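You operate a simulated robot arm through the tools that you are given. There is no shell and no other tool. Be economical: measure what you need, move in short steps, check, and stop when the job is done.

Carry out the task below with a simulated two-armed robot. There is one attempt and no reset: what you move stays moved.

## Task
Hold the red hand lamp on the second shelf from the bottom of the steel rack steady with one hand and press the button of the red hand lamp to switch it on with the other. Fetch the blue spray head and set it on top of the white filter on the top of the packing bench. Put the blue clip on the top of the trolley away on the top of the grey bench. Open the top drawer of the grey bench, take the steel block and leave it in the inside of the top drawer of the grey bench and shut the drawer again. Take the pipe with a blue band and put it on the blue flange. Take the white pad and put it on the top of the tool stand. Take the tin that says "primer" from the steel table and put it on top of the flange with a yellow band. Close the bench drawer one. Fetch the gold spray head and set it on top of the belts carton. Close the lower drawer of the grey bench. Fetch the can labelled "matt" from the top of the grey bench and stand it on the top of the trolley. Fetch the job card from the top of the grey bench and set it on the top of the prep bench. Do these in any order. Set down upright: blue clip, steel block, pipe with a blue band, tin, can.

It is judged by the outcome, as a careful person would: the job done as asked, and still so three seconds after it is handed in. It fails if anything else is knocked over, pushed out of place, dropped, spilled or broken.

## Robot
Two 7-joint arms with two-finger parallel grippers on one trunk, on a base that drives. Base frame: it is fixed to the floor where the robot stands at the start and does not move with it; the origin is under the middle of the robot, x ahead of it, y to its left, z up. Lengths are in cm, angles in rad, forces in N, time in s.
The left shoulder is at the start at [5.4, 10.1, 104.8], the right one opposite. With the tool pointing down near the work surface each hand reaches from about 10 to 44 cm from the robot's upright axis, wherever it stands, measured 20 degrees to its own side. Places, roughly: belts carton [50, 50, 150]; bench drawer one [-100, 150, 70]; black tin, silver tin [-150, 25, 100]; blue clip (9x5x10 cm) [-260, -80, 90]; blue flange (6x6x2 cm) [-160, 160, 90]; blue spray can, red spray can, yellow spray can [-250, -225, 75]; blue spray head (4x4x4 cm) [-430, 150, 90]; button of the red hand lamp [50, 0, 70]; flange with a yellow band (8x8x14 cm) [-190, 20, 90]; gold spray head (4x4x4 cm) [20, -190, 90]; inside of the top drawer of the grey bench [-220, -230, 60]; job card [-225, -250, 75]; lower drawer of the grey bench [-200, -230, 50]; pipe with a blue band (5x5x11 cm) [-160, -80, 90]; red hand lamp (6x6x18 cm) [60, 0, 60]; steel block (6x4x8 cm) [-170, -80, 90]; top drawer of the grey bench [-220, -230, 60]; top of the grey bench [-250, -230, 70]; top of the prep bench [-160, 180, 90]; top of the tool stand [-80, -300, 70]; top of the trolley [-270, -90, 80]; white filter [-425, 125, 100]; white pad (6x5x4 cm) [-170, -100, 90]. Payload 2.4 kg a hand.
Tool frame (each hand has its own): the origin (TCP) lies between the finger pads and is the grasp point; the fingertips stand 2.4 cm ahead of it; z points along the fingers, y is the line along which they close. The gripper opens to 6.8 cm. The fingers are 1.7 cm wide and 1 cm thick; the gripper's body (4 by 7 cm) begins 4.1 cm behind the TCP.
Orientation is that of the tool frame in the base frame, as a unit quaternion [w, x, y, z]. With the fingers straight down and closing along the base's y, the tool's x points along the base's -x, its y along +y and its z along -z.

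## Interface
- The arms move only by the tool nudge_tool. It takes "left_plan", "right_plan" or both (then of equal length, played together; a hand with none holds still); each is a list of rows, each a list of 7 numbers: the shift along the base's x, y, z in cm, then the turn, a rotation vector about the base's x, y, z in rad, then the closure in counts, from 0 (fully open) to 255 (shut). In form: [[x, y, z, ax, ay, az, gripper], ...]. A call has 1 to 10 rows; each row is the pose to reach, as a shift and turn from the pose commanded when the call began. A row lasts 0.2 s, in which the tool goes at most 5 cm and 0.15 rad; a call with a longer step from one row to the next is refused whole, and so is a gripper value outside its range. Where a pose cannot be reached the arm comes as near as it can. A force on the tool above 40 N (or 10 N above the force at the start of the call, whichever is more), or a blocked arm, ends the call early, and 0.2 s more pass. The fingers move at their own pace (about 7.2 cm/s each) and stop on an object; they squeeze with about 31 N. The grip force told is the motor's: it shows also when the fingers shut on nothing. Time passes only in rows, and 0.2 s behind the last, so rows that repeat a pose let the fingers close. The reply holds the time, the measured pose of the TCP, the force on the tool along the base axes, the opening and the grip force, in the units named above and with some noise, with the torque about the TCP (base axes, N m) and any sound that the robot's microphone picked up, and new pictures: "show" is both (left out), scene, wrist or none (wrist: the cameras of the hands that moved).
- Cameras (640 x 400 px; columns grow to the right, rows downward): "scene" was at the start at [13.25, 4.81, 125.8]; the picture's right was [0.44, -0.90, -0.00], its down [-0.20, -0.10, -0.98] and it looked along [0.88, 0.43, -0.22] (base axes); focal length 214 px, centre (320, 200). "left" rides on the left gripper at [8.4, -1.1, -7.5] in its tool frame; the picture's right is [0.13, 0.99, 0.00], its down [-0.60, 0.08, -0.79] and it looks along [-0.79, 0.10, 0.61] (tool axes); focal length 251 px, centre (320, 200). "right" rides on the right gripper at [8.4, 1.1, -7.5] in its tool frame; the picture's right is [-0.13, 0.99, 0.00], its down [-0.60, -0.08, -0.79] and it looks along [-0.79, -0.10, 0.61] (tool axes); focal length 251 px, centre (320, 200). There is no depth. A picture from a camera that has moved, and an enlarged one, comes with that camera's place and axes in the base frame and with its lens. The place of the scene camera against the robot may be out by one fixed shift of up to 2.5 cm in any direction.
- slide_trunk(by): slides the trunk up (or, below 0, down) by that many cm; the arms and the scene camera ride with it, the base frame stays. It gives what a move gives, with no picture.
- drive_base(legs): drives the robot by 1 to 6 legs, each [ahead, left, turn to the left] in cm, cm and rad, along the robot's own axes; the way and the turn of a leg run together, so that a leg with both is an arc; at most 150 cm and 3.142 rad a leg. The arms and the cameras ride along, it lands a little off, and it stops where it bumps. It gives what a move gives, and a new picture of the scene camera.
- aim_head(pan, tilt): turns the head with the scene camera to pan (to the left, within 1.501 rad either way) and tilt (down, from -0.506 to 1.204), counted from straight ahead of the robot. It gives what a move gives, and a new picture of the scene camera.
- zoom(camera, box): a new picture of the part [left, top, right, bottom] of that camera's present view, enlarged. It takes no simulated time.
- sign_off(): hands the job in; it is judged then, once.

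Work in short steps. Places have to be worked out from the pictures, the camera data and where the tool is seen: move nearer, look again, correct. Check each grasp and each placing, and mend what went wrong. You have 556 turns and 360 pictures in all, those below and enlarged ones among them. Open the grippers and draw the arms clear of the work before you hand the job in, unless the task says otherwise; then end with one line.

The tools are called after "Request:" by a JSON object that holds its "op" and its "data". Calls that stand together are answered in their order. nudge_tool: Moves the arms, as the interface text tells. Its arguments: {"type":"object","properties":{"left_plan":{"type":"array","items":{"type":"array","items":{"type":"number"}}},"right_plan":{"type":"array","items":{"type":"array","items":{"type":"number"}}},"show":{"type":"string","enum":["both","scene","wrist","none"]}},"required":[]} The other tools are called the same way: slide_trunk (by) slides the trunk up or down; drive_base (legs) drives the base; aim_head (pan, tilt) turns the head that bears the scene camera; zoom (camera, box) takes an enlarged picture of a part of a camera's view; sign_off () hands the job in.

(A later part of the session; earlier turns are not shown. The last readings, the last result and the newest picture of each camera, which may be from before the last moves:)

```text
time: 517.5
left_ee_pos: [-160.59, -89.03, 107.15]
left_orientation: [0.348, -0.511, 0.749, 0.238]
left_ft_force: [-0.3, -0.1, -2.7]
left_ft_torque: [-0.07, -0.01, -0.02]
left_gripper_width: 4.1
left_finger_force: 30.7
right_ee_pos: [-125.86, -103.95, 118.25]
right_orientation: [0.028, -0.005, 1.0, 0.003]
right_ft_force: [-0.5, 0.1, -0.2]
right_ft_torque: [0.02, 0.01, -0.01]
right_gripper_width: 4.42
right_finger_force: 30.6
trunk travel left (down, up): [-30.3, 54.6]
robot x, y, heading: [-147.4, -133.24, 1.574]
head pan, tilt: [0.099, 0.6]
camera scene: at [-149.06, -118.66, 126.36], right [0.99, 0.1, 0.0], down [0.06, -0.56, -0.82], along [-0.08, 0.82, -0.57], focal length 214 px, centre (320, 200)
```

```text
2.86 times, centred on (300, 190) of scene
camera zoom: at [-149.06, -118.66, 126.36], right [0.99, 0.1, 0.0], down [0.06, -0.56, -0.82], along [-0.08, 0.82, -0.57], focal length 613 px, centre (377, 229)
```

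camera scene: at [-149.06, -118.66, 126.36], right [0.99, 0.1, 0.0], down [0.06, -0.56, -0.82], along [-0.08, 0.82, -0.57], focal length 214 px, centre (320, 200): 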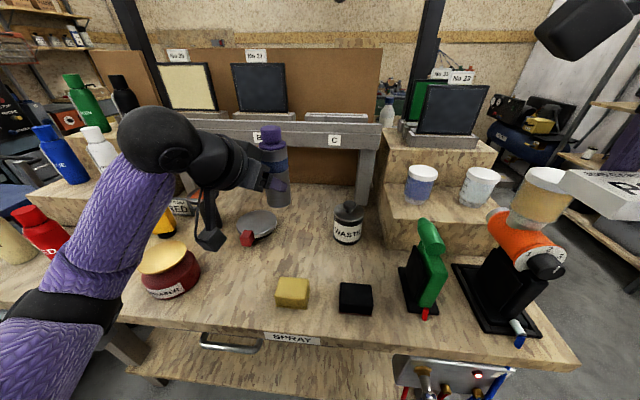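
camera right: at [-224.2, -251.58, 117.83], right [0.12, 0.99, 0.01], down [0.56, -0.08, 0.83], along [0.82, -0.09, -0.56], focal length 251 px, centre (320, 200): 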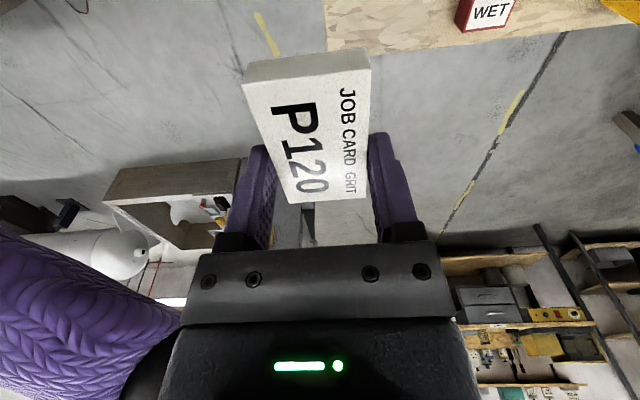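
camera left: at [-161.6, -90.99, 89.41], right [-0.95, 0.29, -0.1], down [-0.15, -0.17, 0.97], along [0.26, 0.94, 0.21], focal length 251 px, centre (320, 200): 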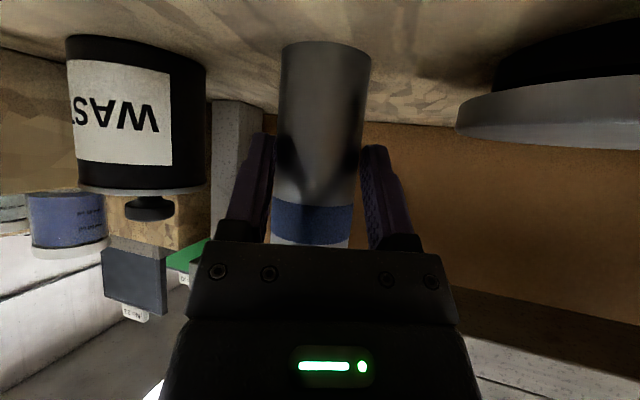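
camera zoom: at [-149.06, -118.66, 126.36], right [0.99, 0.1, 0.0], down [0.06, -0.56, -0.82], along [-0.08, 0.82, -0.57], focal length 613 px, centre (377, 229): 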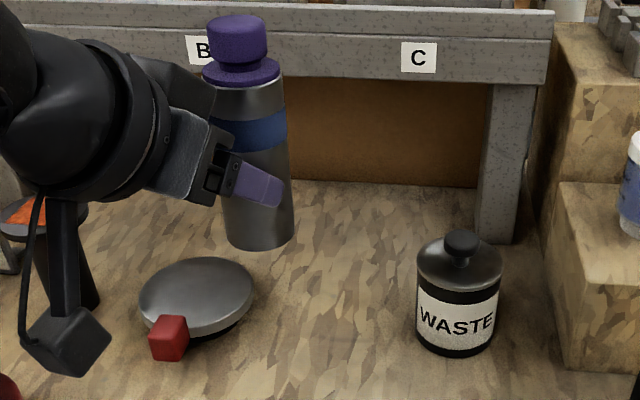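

Pipe held upright with its plug. Drive around to the prep bench.

Request:
{"op": "drive_base", "data": {"legs": [[-24, 0, 0], [0, -102, 0], [140, 0, 0], [98, 0, 0], [0, 98, 0]]}}

Request:
{"op": "aim_head", "data": {"pan": 0.2, "tilt": 0.65}}

```text
time: 540.1
left_ee_pos: [-159.18, 125.8, 107.13]
left_orientation: [0.347, -0.513, 0.747, 0.24]
left_ft_force: [-0.8, -0.6, -2.6]
left_ft_torque: [-0.14, 0.04, -0.02]
left_gripper_width: 3.98
left_finger_force: 31.2
right_ee_pos: [-124.3, 110.97, 118.34]
right_orientation: [0.028, -0.006, 1.0, 0.003]
right_ft_force: [0.4, 0.4, 0.0]
right_ft_torque: [-0.01, 0.01, -0.01]
right_gripper_width: 4.37
right_finger_force: 31.5
trunk travel left (down, up): [-30.3, 54.6]
robot x, y, heading: [-145.32, 81.81, 1.578]
head pan, tilt: [0.099, 0.6]
camera scene: at [-147.42, 96.19, 126.36], right [0.99, 0.11, 0.0], down [0.06, -0.56, -0.82], along [-0.09, 0.82, -0.57], focal length 214 px, centre (320, 200)
```

scene: 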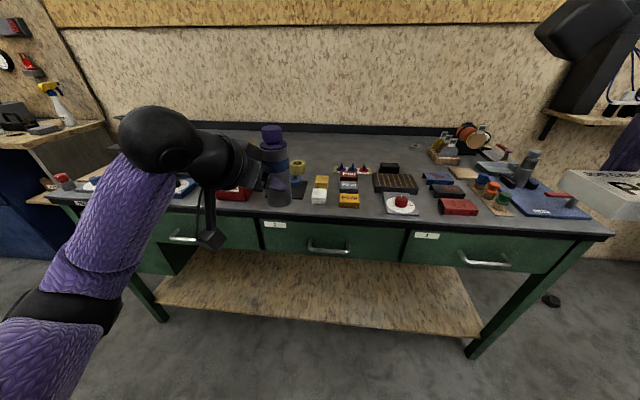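

```text
time: 540.8
left_ee_pos: [-158.98, 125.8, 107.16]
left_orientation: [0.348, -0.512, 0.748, 0.239]
left_ft_force: [-0.8, 0.8, -3.6]
left_ft_torque: [-0.1, 0.05, -0.01]
left_gripper_width: 4.0
left_finger_force: 31.3
right_ee_pos: [-124.21, 111.05, 118.28]
right_orientation: [0.027, -0.009, 1.0, 0.003]
right_ft_force: [0.2, -1.7, -0.6]
right_ft_torque: [0.01, 0.01, -0.03]
right_gripper_width: 4.4
right_finger_force: 31.3
trunk travel left (down, up): [-30.3, 54.6]
robot x, y, heading: [-145.38, 81.62, 1.578]
head pan, tilt: [0.201, 0.649]
camera scene: at [-148.26, 95.9, 125.93], right [0.98, 0.21, 0.0], down [0.12, -0.59, -0.8], along [-0.16, 0.78, -0.6], focal length 214 px, centre (320, 200)
```

scene: 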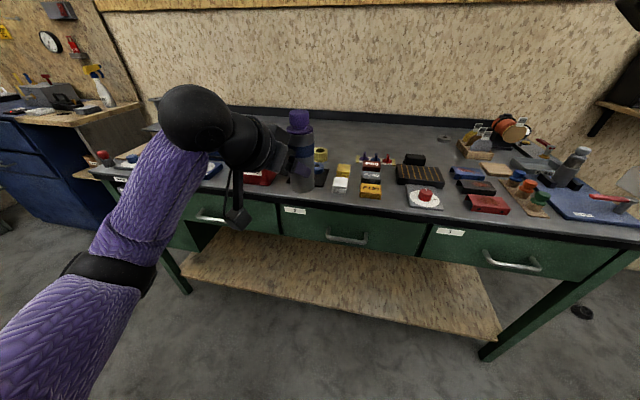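

The grip width crept down slightly; check with the wrist camera.

Request:
{"op": "nudge_tool", "data": {"left_plan": [[0, 0, 0, 0, 0, 0, 255]], "show": "wrist"}}

Request:
{"op": "zoom", "data": {"camera": "scene", "box": [220, 90, 400, 240]}}

```text
time: 541.2
left_ee_pos: [-159.23, 125.72, 107.12]
left_orientation: [0.348, -0.512, 0.748, 0.239]
left_ft_force: [0.2, 0.3, -3.4]
left_ft_torque: [-0.1, 0.03, -0.02]
left_gripper_width: 3.98
left_finger_force: 30.3
right_ee_pos: [-124.23, 110.98, 118.37]
right_orientation: [0.028, -0.009, 1.0, 0.003]
right_ft_force: [-0.3, 0.2, -0.5]
right_ft_torque: [-0.02, 0.01, 0.02]
right_gripper_width: 4.36
right_finger_force: 30.7
trunk travel left (down, up): [-30.3, 54.6]
robot x, y, heading: [-146.02, 82.2, 1.575]
head pan, tilt: [0.201, 0.649]
camera left: at [-162.09, 114.95, 105.58], right [-0.95, 0.28, -0.1], down [-0.15, -0.17, 0.97], along [0.26, 0.94, 0.21], focal length 251 px, centre (320, 200)
```

left: 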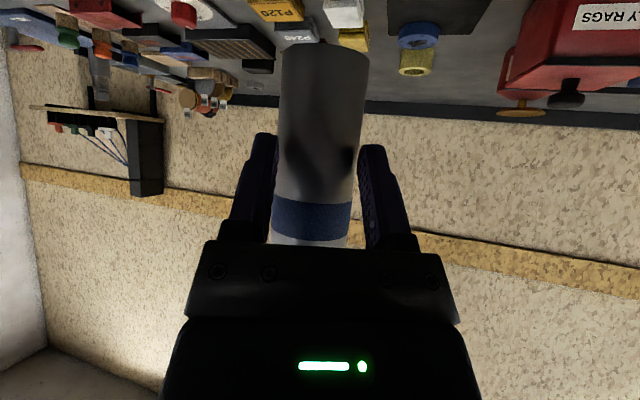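

```text
2.67 times, centred on (310, 165) of scene
camera zoom: at [-148.26, 95.9, 125.93], right [0.98, 0.21, 0.0], down [0.12, -0.59, -0.8], along [-0.16, 0.78, -0.6], focal length 572 px, centre (347, 293)
```

zoom: 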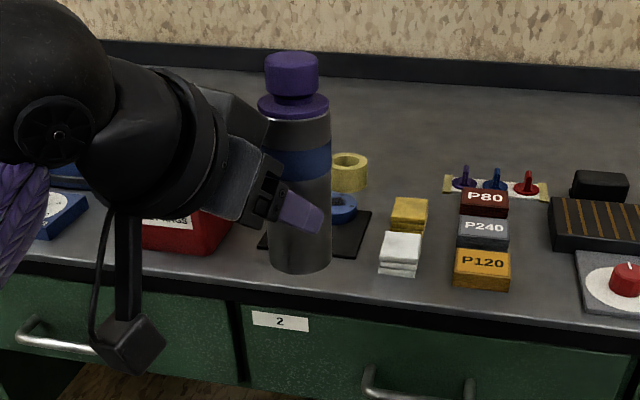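

The flange is at about (-162.5, 160.2, z≈88). Drive closer with the pipe held high.

Request:
{"op": "drive_base", "data": {"legs": [[25, 3.5, 0]]}}

Request:
{"op": "nudge_tool", "data": {"left_plan": [[0, 0, 0, 0, 0, 0, 255]], "show": "wrist"}}

Request:
{"op": "zoom", "data": {"camera": "scene", "box": [220, 110, 400, 260]}}

```text
time: 543.0
left_ee_pos: [-163.26, 150.78, 106.96]
left_orientation: [0.347, -0.515, 0.747, 0.239]
left_ft_force: [0.2, 0.6, -4.4]
left_ft_torque: [-0.09, 0.05, 0.0]
left_gripper_width: 4.0
left_finger_force: 31.3
right_ee_pos: [-128.08, 136.19, 118.33]
right_orientation: [0.028, -0.011, 1.0, 0.002]
right_ft_force: [-0.1, -0.3, -0.4]
right_ft_torque: [0.02, -0.02, -0.01]
right_gripper_width: 4.36
right_finger_force: 31.6
trunk travel left (down, up): [-30.3, 54.6]
robot x, y, heading: [-149.42, 106.73, 1.585]
head pan, tilt: [0.201, 0.649]
camera scene: at [-152.04, 120.91, 125.93], right [0.98, 0.21, 0.0], down [0.13, -0.59, -0.8], along [-0.17, 0.78, -0.61], focal length 214 px, centre (320, 200)
```

scene: 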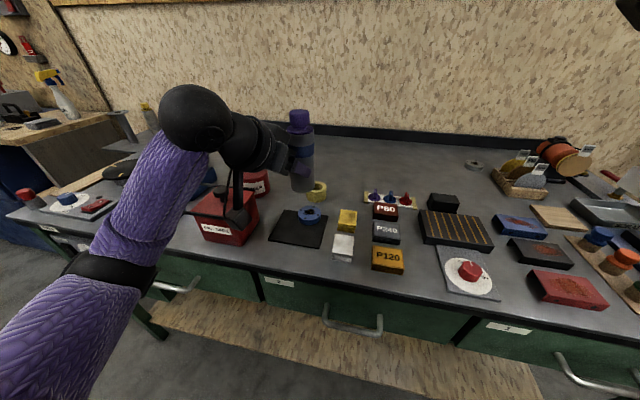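

```text
time: 543.5
left_ee_pos: [-163.3, 150.76, 107.07]
left_orientation: [0.347, -0.515, 0.746, 0.24]
left_ft_force: [0.4, -0.5, -2.8]
left_ft_torque: [-0.14, 0.03, 0.01]
left_gripper_width: 3.97
left_finger_force: 31.9
right_ee_pos: [-128.19, 136.09, 118.37]
right_orientation: [0.028, -0.01, 1.0, 0.003]
right_ft_force: [-0.8, 1.1, -0.2]
right_ft_torque: [-0.02, -0.02, -0.02]
right_gripper_width: 4.39
right_finger_force: 31.3
trunk travel left (down, up): [-30.3, 54.6]
robot x, y, heading: [-149.66, 106.84, 1.582]
head pan, tilt: [0.201, 0.649]
camera left: at [-166.0, 139.81, 105.58], right [-0.96, 0.27, -0.1], down [-0.15, -0.17, 0.97], along [0.25, 0.95, 0.21], focal length 251 px, centre (320, 200)
```

left: 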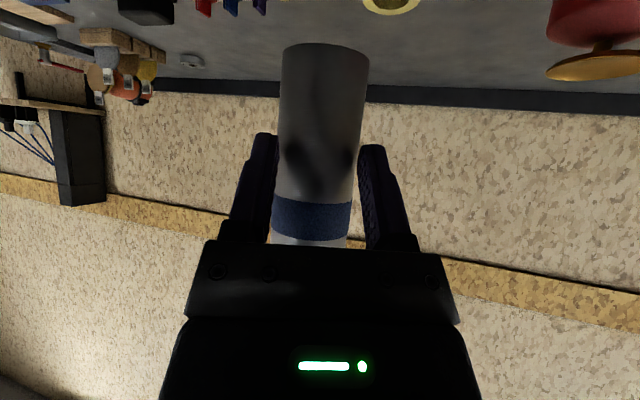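

```text
2.67 times, centred on (310, 185) of scene
camera zoom: at [-152.03, 120.87, 125.93], right [0.98, 0.21, 0.0], down [0.13, -0.59, -0.8], along [-0.17, 0.78, -0.6], focal length 572 px, centre (347, 240)
```

zoom: 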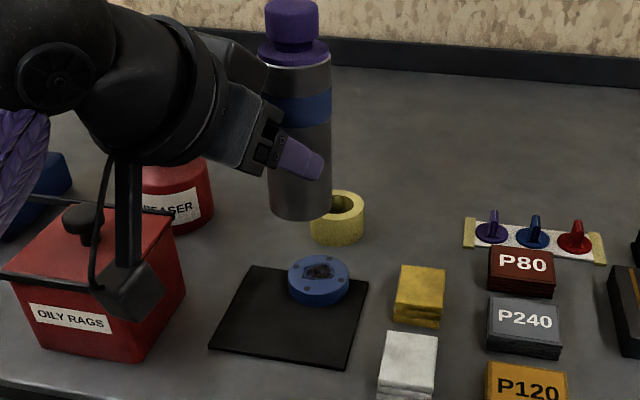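

Move the pipe over the flange estimate (-162.6, 160.4) and come down part way.

Request:
{"op": "nudge_tool", "data": {"left_plan": [[0.1, 2.5, 0, 0, 0, 0, 255], [0.2, 5, 0, 0, 0, 0, 255], [0.3, 7.5, -1, 0, 0, 0, 255], [0.4, 8.9, -3, 0, 0, 0, 255], [0.4, 8.9, -5.5, 0, 0, 0, 255], [0.4, 8.9, -8, 0, 0, 0, 255], [0.4, 8.9, -8, 0, 0, 0, 255]], "show": "wrist"}}

Request:
{"op": "zoom", "data": {"camera": "scene", "box": [240, 130, 380, 240]}}

```text
time: 545.0
left_ee_pos: [-162.64, 159.56, 99.17]
left_orientation: [0.347, -0.515, 0.746, 0.24]
left_ft_force: [-0.3, 0.2, -3.1]
left_ft_torque: [-0.07, 0.03, 0.02]
left_gripper_width: 3.96
left_finger_force: 31.0
right_ee_pos: [-128.06, 136.2, 118.18]
right_orientation: [0.028, -0.01, 1.0, 0.003]
right_ft_force: [0.1, 0.3, -0.2]
right_ft_torque: [-0.03, 0.02, -0.02]
right_gripper_width: 4.37
right_finger_force: 30.9
trunk travel left (down, up): [-30.3, 54.6]
robot x, y, heading: [-149.27, 106.59, 1.587]
head pan, tilt: [0.201, 0.649]
camera left: at [-165.5, 148.58, 97.67], right [-0.96, 0.27, -0.1], down [-0.15, -0.18, 0.97], along [0.25, 0.95, 0.21], focal length 251 px, centre (320, 200)
```

left: 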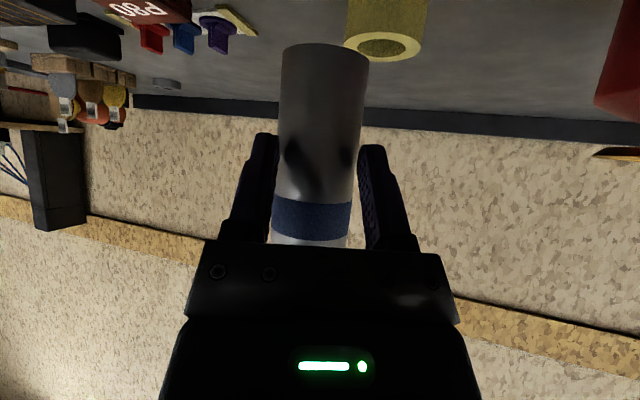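

```text
3.64 times, centred on (310, 185) of scene
camera zoom: at [-152.03, 120.88, 125.93], right [0.98, 0.21, 0.0], down [0.13, -0.59, -0.8], along [-0.17, 0.78, -0.61], focal length 780 px, centre (356, 254)
```

zoom: 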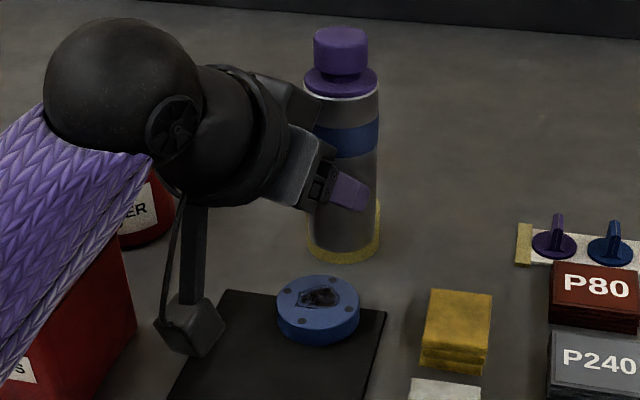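

Relative to the pipe, the flange lies ~1.9 cm further in -x. Correct, lower 2.5 cm and compare again.

Request:
{"op": "nudge_tool", "data": {"left_plan": [[-1, 0, 0, 0, 0, 0, 255], [-1.9, 0.1, -1.2, 0, 0, 0, 255], [-1.9, 0.1, -2.5, 0, 0, 0, 255], [-1.9, 0.1, -2.5, 0, 0, 0, 255]], "show": "none"}}

Request:
{"op": "zoom", "data": {"camera": "scene", "box": [240, 130, 380, 240]}}

```text
time: 546.0
left_ee_pos: [-164.55, 159.56, 96.72]
left_orientation: [0.347, -0.515, 0.747, 0.239]
left_ft_force: [0.1, -0.2, -3.2]
left_ft_torque: [-0.09, 0.04, 0.04]
left_gripper_width: 3.97
left_finger_force: 31.2
right_ee_pos: [-128.05, 136.1, 118.34]
right_orientation: [0.028, -0.01, 1.0, 0.003]
right_ft_force: [-0.5, -0.1, 0.1]
right_ft_torque: [0.0, -0.01, 0.0]
right_gripper_width: 4.37
right_finger_force: 30.6
trunk travel left (down, up): [-30.3, 54.6]
robot x, y, heading: [-149.45, 106.92, 1.583]
head pan, tilt: [0.201, 0.649]
```

```text
3.64 times, centred on (310, 185) of scene
camera zoom: at [-152.03, 120.88, 125.93], right [0.98, 0.21, 0.0], down [0.13, -0.59, -0.8], along [-0.17, 0.78, -0.61], focal length 780 px, centre (356, 254)
```

zoom: 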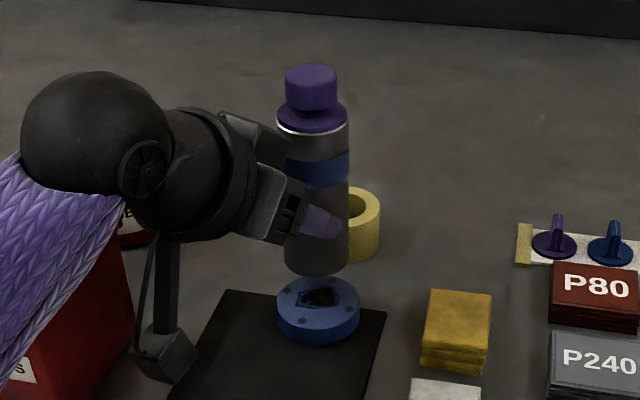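

Laterally aligned. Move y by -0.4 and lower another 1.3 cm, then re-check.

Request:
{"op": "nudge_tool", "data": {"left_plan": [[0.1, -0.4, -0.6, 0, 0, 0, 255], [0.1, -0.4, -1.3, 0, 0, 0, 255], [0.1, -0.4, -1.3, 0, 0, 0, 255]], "show": "none"}}

Request:
{"op": "zoom", "data": {"camera": "scene", "box": [260, 150, 350, 230]}}

```text
time: 546.9
left_ee_pos: [-164.56, 159.29, 95.29]
left_orientation: [0.347, -0.515, 0.746, 0.24]
left_ft_force: [-1.0, -0.1, -3.5]
left_ft_torque: [-0.1, 0.05, 0.01]
left_gripper_width: 3.97
left_finger_force: 31.4
right_ee_pos: [-128.12, 136.06, 118.41]
right_orientation: [0.027, -0.011, 1.0, 0.003]
right_ft_force: [-0.4, -0.3, -0.9]
right_ft_torque: [0.0, 0.0, 0.02]
right_gripper_width: 4.39
right_finger_force: 30.8
trunk travel left (down, up): [-30.3, 54.6]
robot x, y, heading: [-148.89, 106.69, 1.585]
head pan, tilt: [0.201, 0.649]
```

```text
5.00 times, centred on (305, 190) of scene
camera zoom: at [-152.04, 120.88, 125.93], right [0.98, 0.21, 0.0], down [0.13, -0.59, -0.8], along [-0.17, 0.78, -0.61], focal length 1072 px, centre (395, 250)
```

zoom: 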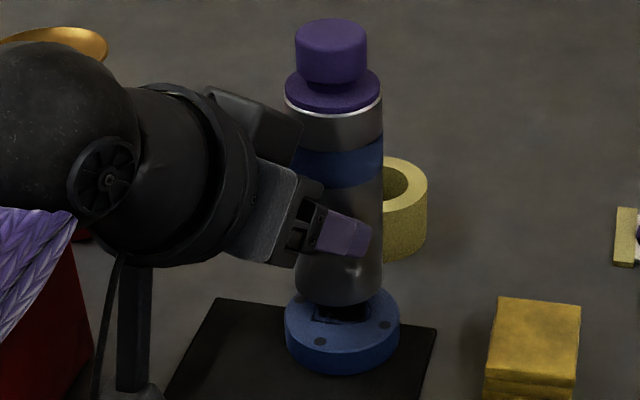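

Lower in small steps until contact to learn the true height.

Request:
{"op": "nudge_tool", "data": {"left_plan": [[0, 0, -0.4, 0, 0, 0, 255], [0, 0, -0.8, 0, 0, 0, 255], [0, 0, -1.1, 0, 0, 0, 255], [0, 0, -1.4, 0, 0, 0, 255]], "show": "none"}}

Request:
{"op": "zoom", "data": {"camera": "scene", "box": [260, 150, 350, 230]}}

```text
time: 547.9
left_ee_pos: [-164.58, 159.17, 94.19]
left_orientation: [0.348, -0.515, 0.745, 0.242]
left_ft_force: [-2.2, -0.8, 9.9]
left_ft_torque: [0.17, -0.25, -0.05]
left_gripper_width: 3.94
left_finger_force: 31.1
right_ee_pos: [-128.11, 136.05, 118.29]
right_orientation: [0.028, -0.01, 1.0, 0.003]
right_ft_force: [-0.2, 0.5, 0.1]
right_ft_torque: [0.0, -0.04, -0.02]
right_gripper_width: 4.39
right_finger_force: 30.6
trunk travel left (down, up): [-30.3, 54.6]
robot x, y, heading: [-148.94, 106.93, 1.58]
head pan, tilt: [0.201, 0.649]
```

```text
5.00 times, centred on (305, 190) of scene
camera zoom: at [-152.03, 120.76, 125.97], right [0.98, 0.21, 0.0], down [0.13, -0.59, -0.8], along [-0.17, 0.78, -0.6], focal length 1072 px, centre (395, 250)
```

zoom: 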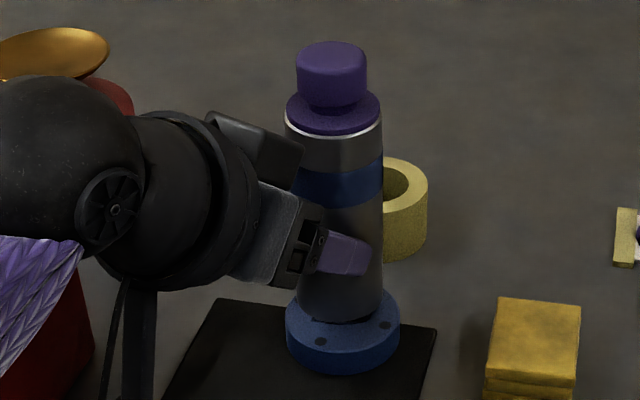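

Contact at z≈94.2, but the pipe is ~1.2 cm too far back on the flange. Lift slightly, shift, and set down again.

Request:
{"op": "nudge_tool", "data": {"left_plan": [[0, 0, 0.6, 0, 0, 0, 255], [0.1, -0.6, 0.9, 0, 0, 0, 255], [0.2, -1.2, 0.9, 0, 0, 0, 255], [0.2, -1.2, 0.5, 0, 0, 0, 255], [0.2, -1.2, 0.2, 0, 0, 0, 255], [0.2, -1.2, 0.0, 0, 0, 0, 255]], "show": "none"}}

Request:
{"op": "zoom", "data": {"camera": "scene", "box": [260, 150, 350, 230]}}

```text
time: 549.2
left_ee_pos: [-164.38, 158.04, 94.26]
left_orientation: [0.349, -0.514, 0.746, 0.241]
left_ft_force: [-1.2, 2.5, 11.9]
left_ft_torque: [0.35, -0.18, 0.04]
left_gripper_width: 3.96
left_finger_force: 30.5
right_ee_pos: [-128.12, 135.98, 118.4]
right_orientation: [0.028, -0.011, 1.0, 0.002]
right_ft_force: [0.6, 0.1, -0.6]
right_ft_torque: [0.02, -0.02, -0.01]
right_gripper_width: 4.38
right_finger_force: 31.0
trunk travel left (down, up): [-30.3, 54.6]
robot x, y, heading: [-149.25, 106.44, 1.587]
head pan, tilt: [0.201, 0.649]
```

```text
5.00 times, centred on (305, 190) of scene
camera zoom: at [-152.02, 120.78, 125.97], right [0.98, 0.21, 0.0], down [0.13, -0.59, -0.8], along [-0.17, 0.78, -0.6], focal length 1072 px, centre (395, 250)
```

zoom: 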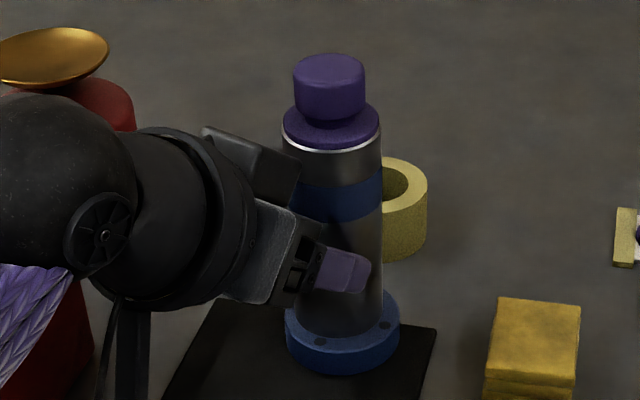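

Now concentric. Release and back away along the finger axis.

Request:
{"op": "nudge_tool", "data": {"left_plan": [[0, 0, 0.1, 0, 0, 0, 255], [0, 0, 0.1, 0, 0, 0, 200], [0, 0, 0.1, 0, 0, 0, 140], [0, 0, 0.1, 0, 0, 0, 70], [0, 0, 0.1, 0, 0, 0, 20], [-0.6, -1.6, 0.3, 0, 0, 0, 0], [-1.3, -3.5, 1, 0, 0, 0, 0], [-2.2, -6, 3.5, 0, 0, 0, 0], [-3, -8.5, 7, 0, 0, 0, 0]], "show": "scene"}}

Request:
{"op": "zoom", "data": {"camera": "scene", "box": [260, 130, 370, 230]}}

```text
time: 551.2
left_ee_pos: [-167.08, 149.49, 100.94]
left_orientation: [0.347, -0.515, 0.746, 0.24]
left_ft_force: [0.0, 0.1, -0.3]
left_ft_torque: [0.04, -0.02, -0.04]
left_gripper_width: 6.82
left_finger_force: 0.0
right_ee_pos: [-128.15, 136.04, 118.29]
right_orientation: [0.028, -0.01, 1.0, 0.003]
right_ft_force: [0.7, -0.8, 0.0]
right_ft_torque: [-0.01, 0.02, -0.01]
right_gripper_width: 4.37
right_finger_force: 31.4
trunk travel left (down, up): [-30.3, 54.6]
robot x, y, heading: [-149.35, 106.92, 1.585]
head pan, tilt: [0.201, 0.649]
camera scene: at [-152.03, 120.83, 125.94], right [0.98, 0.21, 0.0], down [0.13, -0.59, -0.8], along [-0.17, 0.78, -0.6], focal length 214 px, centre (320, 200)
```

scene: 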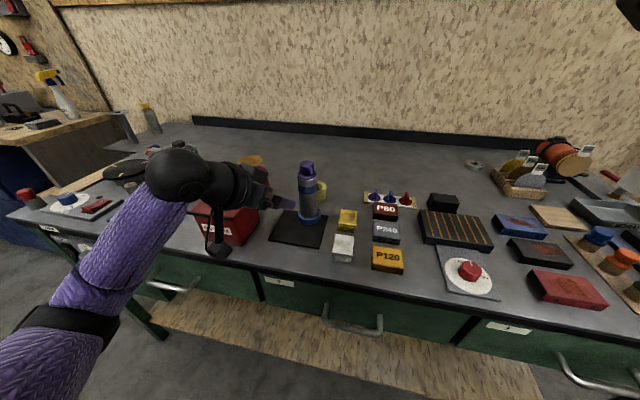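

```text
4.00 times, centred on (315, 180) of scene
camera zoom: at [-152.03, 120.83, 125.94], right [0.98, 0.21, 0.0], down [0.13, -0.59, -0.8], along [-0.17, 0.78, -0.6], focal length 858 px, centre (340, 280)
```

zoom: 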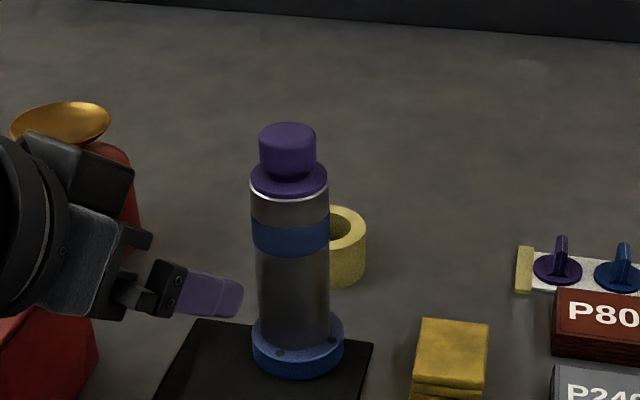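

Pipe stands on the blue flange. Now find a reachable free spot for the job card; retreat the left hand and look over the bench.

Request:
{"op": "nudge_tool", "data": {"left_plan": [[-1, -3, 2, 0, 0, 0, 0], [-2, -6, 4, 0, 0, 0, 0], [-3, -9, 6, 0, 0, 0, 0]], "show": "none"}}

Request:
{"op": "drive_base", "data": {"legs": [[-12, 0, 0]]}}

Request:
{"op": "aim_head", "data": {"pan": -0.1, "tilt": 0.6}}

Request:
{"op": "zoom", "data": {"camera": "scene", "box": [180, 110, 500, 270]}}

```text
time: 552.0
left_ee_pos: [-170.4, 140.36, 106.72]
left_orientation: [0.348, -0.514, 0.747, 0.239]
left_ft_force: [0.2, -0.2, -0.6]
left_ft_torque: [-0.01, 0.04, 0.0]
left_gripper_width: 6.81
left_finger_force: 0.0
right_ee_pos: [-128.12, 136.08, 118.27]
right_orientation: [0.028, -0.011, 1.0, 0.002]
right_ft_force: [0.0, 0.7, 0.6]
right_ft_torque: [-0.01, -0.03, 0.01]
right_gripper_width: 4.39
right_finger_force: 31.1
trunk travel left (down, up): [-30.3, 54.6]
robot x, y, heading: [-149.3, 106.85, 1.582]
head pan, tilt: [0.201, 0.649]
```

```text
time: 553.3
left_ee_pos: [-170.19, 128.54, 106.76]
left_orientation: [0.347, -0.515, 0.746, 0.241]
left_ft_force: [0.4, 0.4, 0.0]
left_ft_torque: [0.0, -0.03, -0.04]
left_gripper_width: 6.8
left_finger_force: 0.0
right_ee_pos: [-127.95, 124.28, 118.31]
right_orientation: [0.028, -0.011, 1.0, 0.003]
right_ft_force: [0.3, 0.8, 0.1]
right_ft_torque: [0.02, -0.03, 0.0]
right_gripper_width: 4.4
right_finger_force: 31.2
trunk travel left (down, up): [-30.3, 54.6]
robot x, y, heading: [-149.43, 94.88, 1.586]
head pan, tilt: [0.201, 0.649]
camera scene: at [-151.87, 108.99, 125.94], right [0.98, 0.21, 0.0], down [0.13, -0.59, -0.8], along [-0.17, 0.78, -0.6], focal length 214 px, centre (320, 200)
```

scene: 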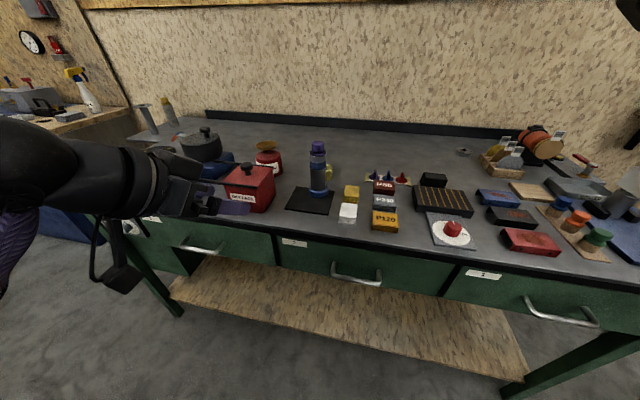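

```text
time: 554.1
left_ee_pos: [-170.18, 128.65, 106.86]
left_orientation: [0.347, -0.515, 0.746, 0.24]
left_ft_force: [0.6, -0.6, 0.5]
left_ft_torque: [0.02, -0.02, 0.0]
left_gripper_width: 6.82
left_finger_force: 0.0
right_ee_pos: [-127.93, 124.17, 118.38]
right_orientation: [0.028, -0.011, 1.0, 0.003]
right_ft_force: [0.2, -0.4, -1.7]
right_ft_torque: [0.01, -0.01, 0.0]
right_gripper_width: 4.39
right_finger_force: 31.1
trunk travel left (down, up): [-30.3, 54.6]
robot x, y, heading: [-149.29, 95.11, 1.587]
head pan, tilt: [-0.099, 0.6]
camera scene: at [-149.27, 109.36, 126.36], right [1.0, -0.09, 0.0], down [-0.05, -0.56, -0.82], along [0.07, 0.82, -0.57], focal length 214 px, centre (320, 200)
```

scene: 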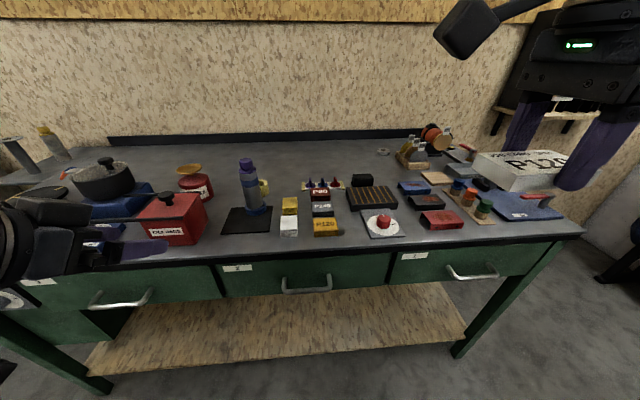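

```text
2.00 times, centred on (340, 190) of scene
camera zoom: at [-149.27, 109.36, 126.36], right [1.0, -0.09, 0.0], down [-0.05, -0.56, -0.82], along [0.07, 0.82, -0.57], focal length 429 px, centre (280, 220)
```

zoom: 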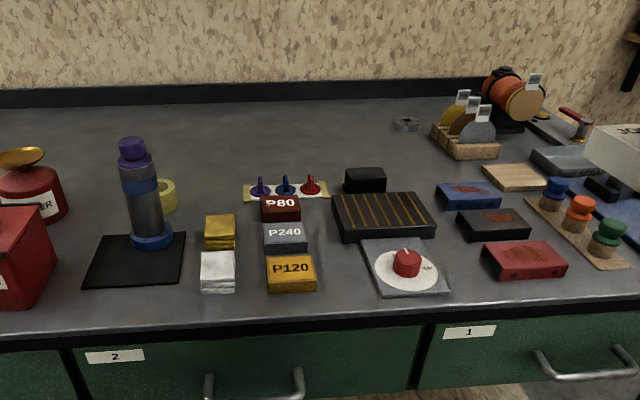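

I'll place the card at the free area behind the yellow pad, (-155.5, 171). Raise the left hand, then drive closer.

Request:
{"op": "nudge_tool", "data": {"left_plan": [[-2, -2, 3, 0, 0, 0, 0], [-3, -4, 6, 0, 0, 0, 0]], "show": "none"}}

Request:
{"op": "drive_base", "data": {"legs": [[21.5, 12, -0.015]]}}

Request:
{"op": "nudge_tool", "data": {"right_plan": [[-0.5, 3, -1, 0.04, 0, 0, 255], [-1, 6, -2, 0.08, 0, 0, 255], [-1.5, 9, -4, 0.12, 0, 0, 255], [-2, 12, -6, 0.17, 0, 0, 255], [-2.5, 15, -8, 0.22, 0, 0, 255], [-3, 18, -10, 0.27, 0, 0, 255], [-3, 21, -12, 0.32, 0, 0, 255], [-3, 24, -13, 0.37, 0, 0, 255], [-3, 24, -13, 0.37, 0, 0, 255]], "show": "none"}}

```text
time: 554.7
left_ee_pos: [-173.18, 124.66, 112.81]
left_orientation: [0.346, -0.515, 0.746, 0.24]
left_ft_force: [-0.3, -1.0, -0.3]
left_ft_torque: [0.05, 0.01, -0.01]
left_gripper_width: 6.81
left_finger_force: 0.1
right_ee_pos: [-127.95, 124.28, 118.39]
right_orientation: [0.028, -0.011, 1.0, 0.002]
right_ft_force: [-0.9, -0.4, -0.9]
right_ft_torque: [-0.02, 0.01, -0.02]
right_gripper_width: 4.38
right_finger_force: 30.8
trunk travel left (down, up): [-30.3, 54.6]
robot x, y, heading: [-149.13, 94.99, 1.585]
head pan, tilt: [-0.099, 0.6]
```

```text
time: 556.5
left_ee_pos: [-185.37, 146.28, 112.58]
left_orientation: [0.348, -0.513, 0.748, 0.238]
left_ft_force: [0.4, 1.0, -0.3]
left_ft_torque: [0.01, 0.0, -0.01]
left_gripper_width: 6.81
left_finger_force: 0.0
right_ee_pos: [-140.03, 145.68, 118.3]
right_orientation: [0.028, -0.009, 1.0, 0.002]
right_ft_force: [-0.6, -0.2, -0.4]
right_ft_torque: [0.0, 0.01, 0.02]
right_gripper_width: 4.37
right_finger_force: 31.0
trunk travel left (down, up): [-30.3, 54.6]
robot x, y, heading: [-161.12, 116.32, 1.58]
head pan, tilt: [-0.099, 0.6]
camera scene: at [-161.46, 130.85, 126.36], right [1.0, -0.09, 0.0], down [-0.05, -0.56, -0.82], along [0.07, 0.82, -0.57], focal length 214 px, centre (320, 200)
```

scene: 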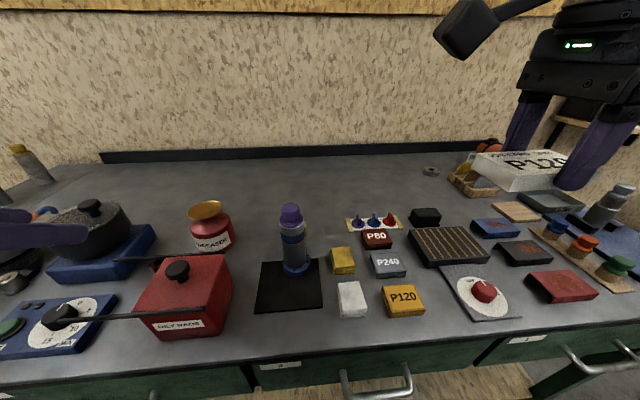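

```text
time: 558.5
left_ee_pos: [-185.26, 146.29, 112.68]
left_orientation: [0.347, -0.514, 0.747, 0.24]
left_ft_force: [0.0, 0.0, 0.2]
left_ft_torque: [-0.02, -0.02, -0.02]
left_gripper_width: 6.8
left_finger_force: 0.1
right_ee_pos: [-143.16, 169.88, 105.39]
right_orientation: [0.029, -0.004, 0.982, 0.187]
right_ft_force: [0.3, -0.8, -0.8]
right_ft_torque: [0.03, 0.0, -0.01]
right_gripper_width: 4.39
right_finger_force: 31.1
trunk travel left (down, up): [-30.3, 54.6]
robot x, y, heading: [-161.49, 116.45, 1.575]
head pan, tilt: [-0.099, 0.6]
```

Reach is better than feared. Try extending further back to the wide-open area (y≈181).

Request:
{"op": "nudge_tool", "data": {"right_plan": [[-1, 3, 0, 0.04, 0, 0, 255], [-2, 6, 0, 0.08, 0, 0, 255], [-3, 9, 0, 0.12, 0, 0, 255], [-4, 11.5, 0, 0.15, 0, 0, 255], [-4, 11.5, -3, 0.15, 0, 0, 255], [-4, 11.5, -6, 0.15, 0, 0, 255]], "show": "none"}}

```text
time: 559.9
left_ee_pos: [-185.2, 146.26, 112.72]
left_orientation: [0.348, -0.513, 0.747, 0.24]
left_ft_force: [-0.3, -0.3, 0.4]
left_ft_torque: [-0.02, -0.02, 0.01]
left_gripper_width: 6.81
left_finger_force: 0.1
right_ee_pos: [-146.59, 175.42, 99.74]
right_orientation: [0.029, -0.001, 0.965, 0.259]
right_ft_force: [-0.1, 0.1, -0.7]
right_ft_torque: [-0.01, -0.05, -0.01]
right_gripper_width: 4.39
right_finger_force: 31.3
right hand out of reach, approached as far as the arm can: row 2, 3, 4, 5, 6
trunk travel left (down, up): [-30.3, 54.6]
robot x, y, heading: [-161.34, 116.17, 1.583]
head pan, tilt: [-0.099, 0.6]
```

Limit is y≈175. Use the gap spot: move to (-155.5, 172.5) and check the view once.

Request:
{"op": "nudge_tool", "data": {"right_plan": [[-2.2, -0.6, 1, -0.03, 0, 0, 255], [-4.5, -1.3, 1, -0.06, 0, 0, 255], [-6.7, -2, 0, -0.09, 0, 0, 255], [-8.9, -2.7, -2, -0.12, 0, 0, 255], [-8.9, -2.7, -4, -0.12, 0, 0, 255]], "show": "none"}}

Request:
{"op": "zoom", "data": {"camera": "scene", "box": [260, 130, 420, 270]}}

```text
time: 561.1
left_ee_pos: [-185.25, 146.32, 112.69]
left_orientation: [0.347, -0.514, 0.747, 0.239]
left_ft_force: [-0.2, -0.6, 0.6]
left_ft_torque: [0.02, 0.01, -0.01]
left_gripper_width: 6.81
left_finger_force: 0.3
right_ee_pos: [-155.46, 172.83, 95.61]
right_orientation: [0.03, -0.004, 0.979, 0.201]
right_ft_force: [-0.6, -0.4, -0.6]
right_ft_torque: [-0.01, 0.01, 0.0]
right_gripper_width: 4.39
right_finger_force: 31.7
right hand out of reach, approached as far as the arm can: row 1, 3, 4, 5
trunk travel left (down, up): [-30.3, 54.6]
robot x, y, heading: [-161.47, 116.25, 1.578]
head pan, tilt: [-0.099, 0.6]
```

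```text
2.86 times, centred on (340, 200) of scene
camera zoom: at [-161.52, 130.82, 126.36], right [1.0, -0.09, 0.0], down [-0.05, -0.56, -0.82], along [0.07, 0.82, -0.57], focal length 613 px, centre (263, 200)
```

zoom: 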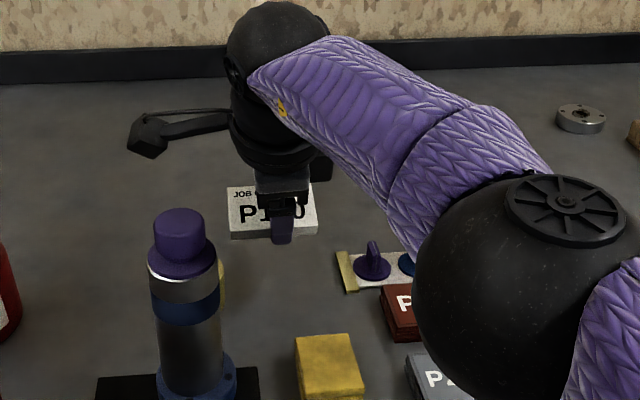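

Clear gap below. Lower until the card touches.

Request:
{"op": "nudge_tool", "data": {"right_plan": [[0, 0, -2.5, 0, 0, 0, 255], [0, 0, -4.2, 0, 0, 0, 255], [0, 0, -5, 0, 0, 0, 255], [0, 0, -5.6, 0, 0, 0, 255], [0, 0, -6.2, 0, 0, 0, 255], [0, 0, -6.8, 0, 0, 0, 255]], "show": "none"}}

```text
time: 562.5
left_ee_pos: [-185.21, 145.9, 112.83]
left_orientation: [0.348, -0.513, 0.747, 0.241]
left_ft_force: [-0.2, 0.6, 0.6]
left_ft_torque: [0.02, 0.01, 0.02]
left_gripper_width: 6.79
left_finger_force: 0.1
right_ee_pos: [-155.56, 172.71, 89.48]
right_orientation: [0.028, -0.003, 0.977, 0.209]
right_ft_force: [-0.4, -8.5, 22.0]
right_ft_torque: [-0.76, 0.11, 0.04]
right_gripper_width: 4.37
right_finger_force: 31.2
trunk travel left (down, up): [-30.3, 54.6]
robot x, y, heading: [-161.47, 116.77, 1.581]
head pan, tilt: [-0.099, 0.6]
stopped in row 6 (right hand): the force on the tool passed its limit at 49 N (the readings are from after the stop); the commanded pose is now the measured one
```

Contact. Flatten the tilt a bit while easing toward me, then release and rise.

Request:
{"op": "nudge_tool", "data": {"right_plan": [[0, -0.7, 0.4, -0.1, 0, 0, 255], [0, -1.5, 0.3, -0.2, 0, 0, 255], [0, -2, 0.0, -0.27, 0, 0, 255], [0, -2, 0.0, -0.27, 0, 0, 255]], "show": "none"}}

```text
time: 563.5
left_ee_pos: [-185.25, 146.15, 112.7]
left_orientation: [0.348, -0.514, 0.746, 0.24]
left_ft_force: [0.5, 0.5, 0.8]
left_ft_torque: [0.01, -0.02, 0.0]
left_gripper_width: 6.8
left_finger_force: 0.1
right_ee_pos: [-155.14, 168.49, 89.39]
right_orientation: [0.028, -0.008, 0.997, 0.072]
right_ft_force: [-0.2, -0.7, -0.1]
right_ft_torque: [0.02, 0.0, -0.05]
right_gripper_width: 4.38
right_finger_force: 30.5
right hand out of reach, approached as far as the arm can: row 1, 2, 3, 4
trunk travel left (down, up): [-30.3, 54.6]
robot x, y, heading: [-161.49, 116.7, 1.586]
head pan, tilt: [-0.099, 0.6]
```

Nearly flat now at y≈168.5, clear of the yellow pad. Lower the last bit and release.

Request:
{"op": "nudge_tool", "data": {"right_plan": [[0, 0, -0.3, 0, 0, 0, 255], [0, 0, -0.6, 0, 0, 0, 255], [0, 0, -0.9, 0, 0, 0, 255]], "show": "none"}}

```text
time: 564.5
left_ee_pos: [-185.22, 146.19, 112.77]
left_orientation: [0.348, -0.513, 0.747, 0.241]
left_ft_force: [-0.1, 0.1, -0.2]
left_ft_torque: [0.03, 0.0, 0.0]
left_gripper_width: 6.8
left_finger_force: 0.0
right_ee_pos: [-155.25, 168.82, 88.87]
right_orientation: [0.028, -0.007, 0.997, 0.078]
right_ft_force: [1.1, -6.3, 17.7]
right_ft_torque: [-0.61, 0.26, 0.1]
right_gripper_width: 4.42
right_finger_force: 31.3
trunk travel left (down, up): [-30.3, 54.6]
robot x, y, heading: [-161.46, 116.49, 1.579]
head pan, tilt: [-0.099, 0.6]
stopped in row 3 (right hand): the force on the tool passed its limit at 42 N (the readings are from after the stop); the commanded pose is now the measured one
```

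Request:
{"op": "nudge_tool", "data": {"right_plan": [[0, 0, 0.2, 0, 0, 0, 255], [0, 0, 0.2, 0, 0, 0, 180], [0, 0, 0.2, 0, 0, 0, 120], [0, 0, 0.2, 0, 0, 0, 80], [0, 0, 1.5, 0, 0, 0, 80], [0, 0, 4, 0, 0, 0, 80], [1, 0, 8, 0, 0, 0, 80], [3, -2, 12, 0, 0, 0, 80], [6, -4, 15, 0, 0, 0, 0], [9, -6, 17, 0, 0, 0, 0]], "show": "none"}}

Request:
{"op": "zoom", "data": {"camera": "scene", "box": [240, 170, 440, 300]}}

```text
time: 566.7
left_ee_pos: [-185.26, 146.16, 112.74]
left_orientation: [0.348, -0.513, 0.747, 0.239]
left_ft_force: [0.5, 0.2, 0.5]
left_ft_torque: [0.0, 0.0, 0.0]
left_gripper_width: 6.8
left_finger_force: 0.0
right_ee_pos: [-145.95, 162.97, 105.84]
right_orientation: [0.029, -0.006, 0.997, 0.076]
right_ft_force: [0.2, 1.0, -0.7]
right_ft_torque: [0.01, 0.01, -0.01]
right_gripper_width: 6.8
right_finger_force: 0.1
trunk travel left (down, up): [-30.3, 54.6]
robot x, y, heading: [-161.22, 116.79, 1.578]
head pan, tilt: [-0.099, 0.6]
```

```text
3.08 times, centred on (340, 235) of scene
camera zoom: at [-161.43, 130.83, 126.36], right [1.0, -0.09, 0.0], down [-0.05, -0.56, -0.82], along [0.07, 0.82, -0.57], focal length 660 px, centre (258, 92)
```

zoom: 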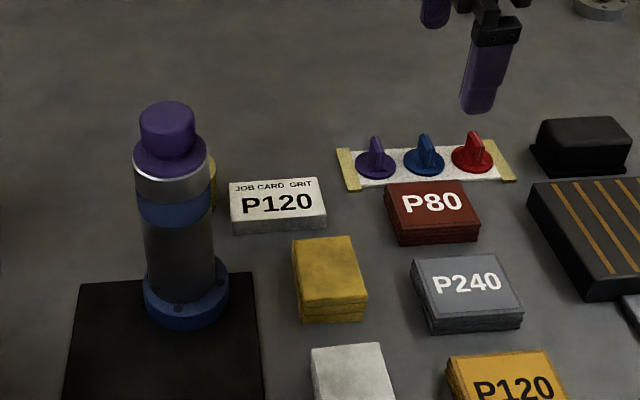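

The card lies flat on the prep bench. Back off and restore both hands to nominal poses, then head for the packing bench.

Request:
{"op": "drive_base", "data": {"legs": [[-24, 0, 0]]}}

Request:
{"op": "nudge_tool", "data": {"right_plan": [[0.5, -1.3, 0.6, -0.016, -0.007, 0.149, 0], [1, -2.6, 1.2, -0.031, -0.014, 0.298, 0], [1.5, -3.9, 1.8, -0.047, -0.021, 0.447, 0], [2, -5.2, 2.4, -0.063, -0.029, 0.595, 0], [2.5, -6.5, 3, -0.078, -0.036, 0.744, 0], [3, -7.8, 3.6, -0.094, -0.043, 0.893, 0], [3.5, -9.1, 4.2, -0.11, -0.05, 1.042, 0], [4, -10.4, 4.8, -0.125, -0.057, 1.19, 0], [4.5, -11.7, 5.4, -0.141, -0.064, 1.339, 0], [5, -13, 6, -0.156, -0.071, 1.485, 0]], "left_plan": [[0, 0, 0.3, -0.087, 0.016, 0.038, 0], [0, 0, 0.6, -0.174, 0.033, 0.076, 0], [0, 0, 1, -0.26, 0.049, 0.114, 0], [0, 0, 1.3, -0.347, 0.066, 0.152, 0], [0, 0, 1.6, -0.434, 0.082, 0.19, 0], [0, 0, 2, -0.521, 0.098, 0.227, 0], [0, 0, 2.3, -0.608, 0.115, 0.265, 0], [0, 0, 2.6, -0.694, 0.131, 0.303, 0], [0, 0, 2.8, -0.781, 0.148, 0.341, 0], [0, 0, 3, -0.868, 0.164, 0.379, 0]], "show": "none"}}

```text
time: 568.4
left_ee_pos: [-185.14, 122.85, 112.75]
left_orientation: [0.347, -0.516, 0.746, 0.24]
left_ft_force: [0.8, 0.4, 0.5]
left_ft_torque: [-0.01, -0.01, 0.01]
left_gripper_width: 6.8
left_finger_force: 0.1
right_ee_pos: [-145.95, 139.83, 105.83]
right_orientation: [0.029, -0.01, 0.997, 0.077]
right_ft_force: [0.7, -0.4, 0.2]
right_ft_torque: [0.0, -0.01, -0.04]
right_gripper_width: 6.81
right_finger_force: 0.2
trunk travel left (down, up): [-30.3, 54.6]
robot x, y, heading: [-161.15, 93.25, 1.59]
head pan, tilt: [-0.099, 0.6]
camera scene: at [-161.24, 107.63, 126.37], right [1.0, -0.08, 0.0], down [-0.05, -0.56, -0.83], along [0.07, 0.82, -0.56], focal length 214 px, centre (320, 200)
```

scene: 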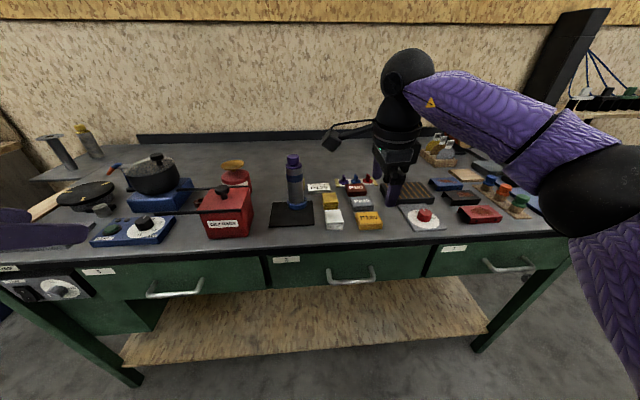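

```text
time: 570.6
left_ee_pos: [-185.0, 122.98, 115.68]
left_orientation: [0.012, 0.72, -0.694, -0.004]
left_ft_force: [-0.2, 0.1, 0.7]
left_ft_torque: [0.02, 0.0, -0.02]
left_gripper_width: 6.8
left_finger_force: 0.0
right_ee_pos: [-141.1, 126.77, 111.78]
right_orientation: [0.0, -0.686, 0.728, 0.004]
right_ft_force: [-0.3, 0.5, 0.4]
right_ft_torque: [0.01, 0.03, 0.01]
right_gripper_width: 6.78
right_finger_force: 0.0
trunk travel left (down, up): [-30.3, 54.6]
robot x, y, heading: [-161.02, 93.4, 1.589]
head pan, tilt: [-0.099, 0.6]
```

Both arms nominal. Aim the head left and drive west.

Request:
{"op": "aim_head", "data": {"pan": 1.1, "tilt": 0.4}}

Request:
{"op": "drive_base", "data": {"legs": [[0, 0, -0.015], [0, 145, 0]]}}

```text
time: 572.0
left_ee_pos: [-184.96, 122.78, 115.84]
left_orientation: [0.011, 0.72, -0.694, -0.006]
left_ft_force: [0.3, 0.0, 0.5]
left_ft_torque: [0.02, 0.0, 0.02]
left_gripper_width: 6.81
left_finger_force: 0.1
right_ee_pos: [-140.95, 126.85, 111.7]
right_orientation: [0.0, -0.684, 0.73, 0.004]
right_ft_force: [-1.2, 0.4, 0.1]
right_ft_torque: [0.02, 0.02, -0.01]
right_gripper_width: 6.8
right_finger_force: 0.1
trunk travel left (down, up): [-30.3, 54.6]
robot x, y, heading: [-161.37, 93.04, 1.594]
head pan, tilt: [1.1, 0.4]
camera scene: at [-170.28, 102.92, 128.19], right [0.44, 0.9, 0.0], down [0.35, -0.17, -0.92], along [-0.83, 0.4, -0.39], focal length 214 px, centre (320, 200)
```

scene: 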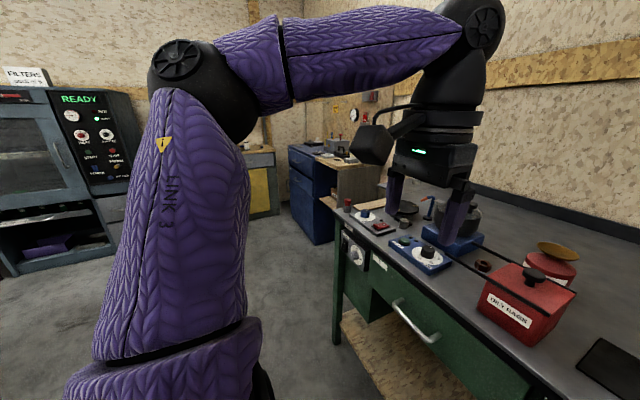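

```text
time: 579.7
left_ee_pos: [-332.31, 120.8, 115.65]
left_orientation: [0.012, 0.722, -0.692, -0.006]
left_ft_force: [-0.7, -0.3, -0.2]
left_ft_torque: [-0.03, 0.01, 0.0]
left_gripper_width: 6.79
left_finger_force: 0.1
right_ee_pos: [-288.34, 124.97, 111.68]
right_orientation: [0.0, -0.687, 0.727, 0.003]
right_ft_force: [0.0, 0.3, 0.1]
right_ft_torque: [-0.01, 0.03, 0.03]
right_gripper_width: 6.8
right_finger_force: 0.1
trunk travel left (down, up): [-30.3, 54.6]
robot x, y, heading: [-308.08, 91.19, 1.598]
head pan, tilt: [1.1, 0.4]
camera scene: at [-317.49, 100.94, 128.19], right [0.43, 0.9, 0.0], down [0.35, -0.17, -0.92], along [-0.83, 0.4, -0.39], focal length 214 px, centre (320, 200)
```

scene: 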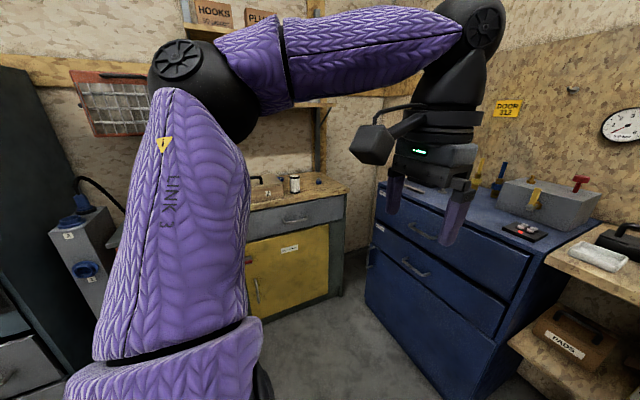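

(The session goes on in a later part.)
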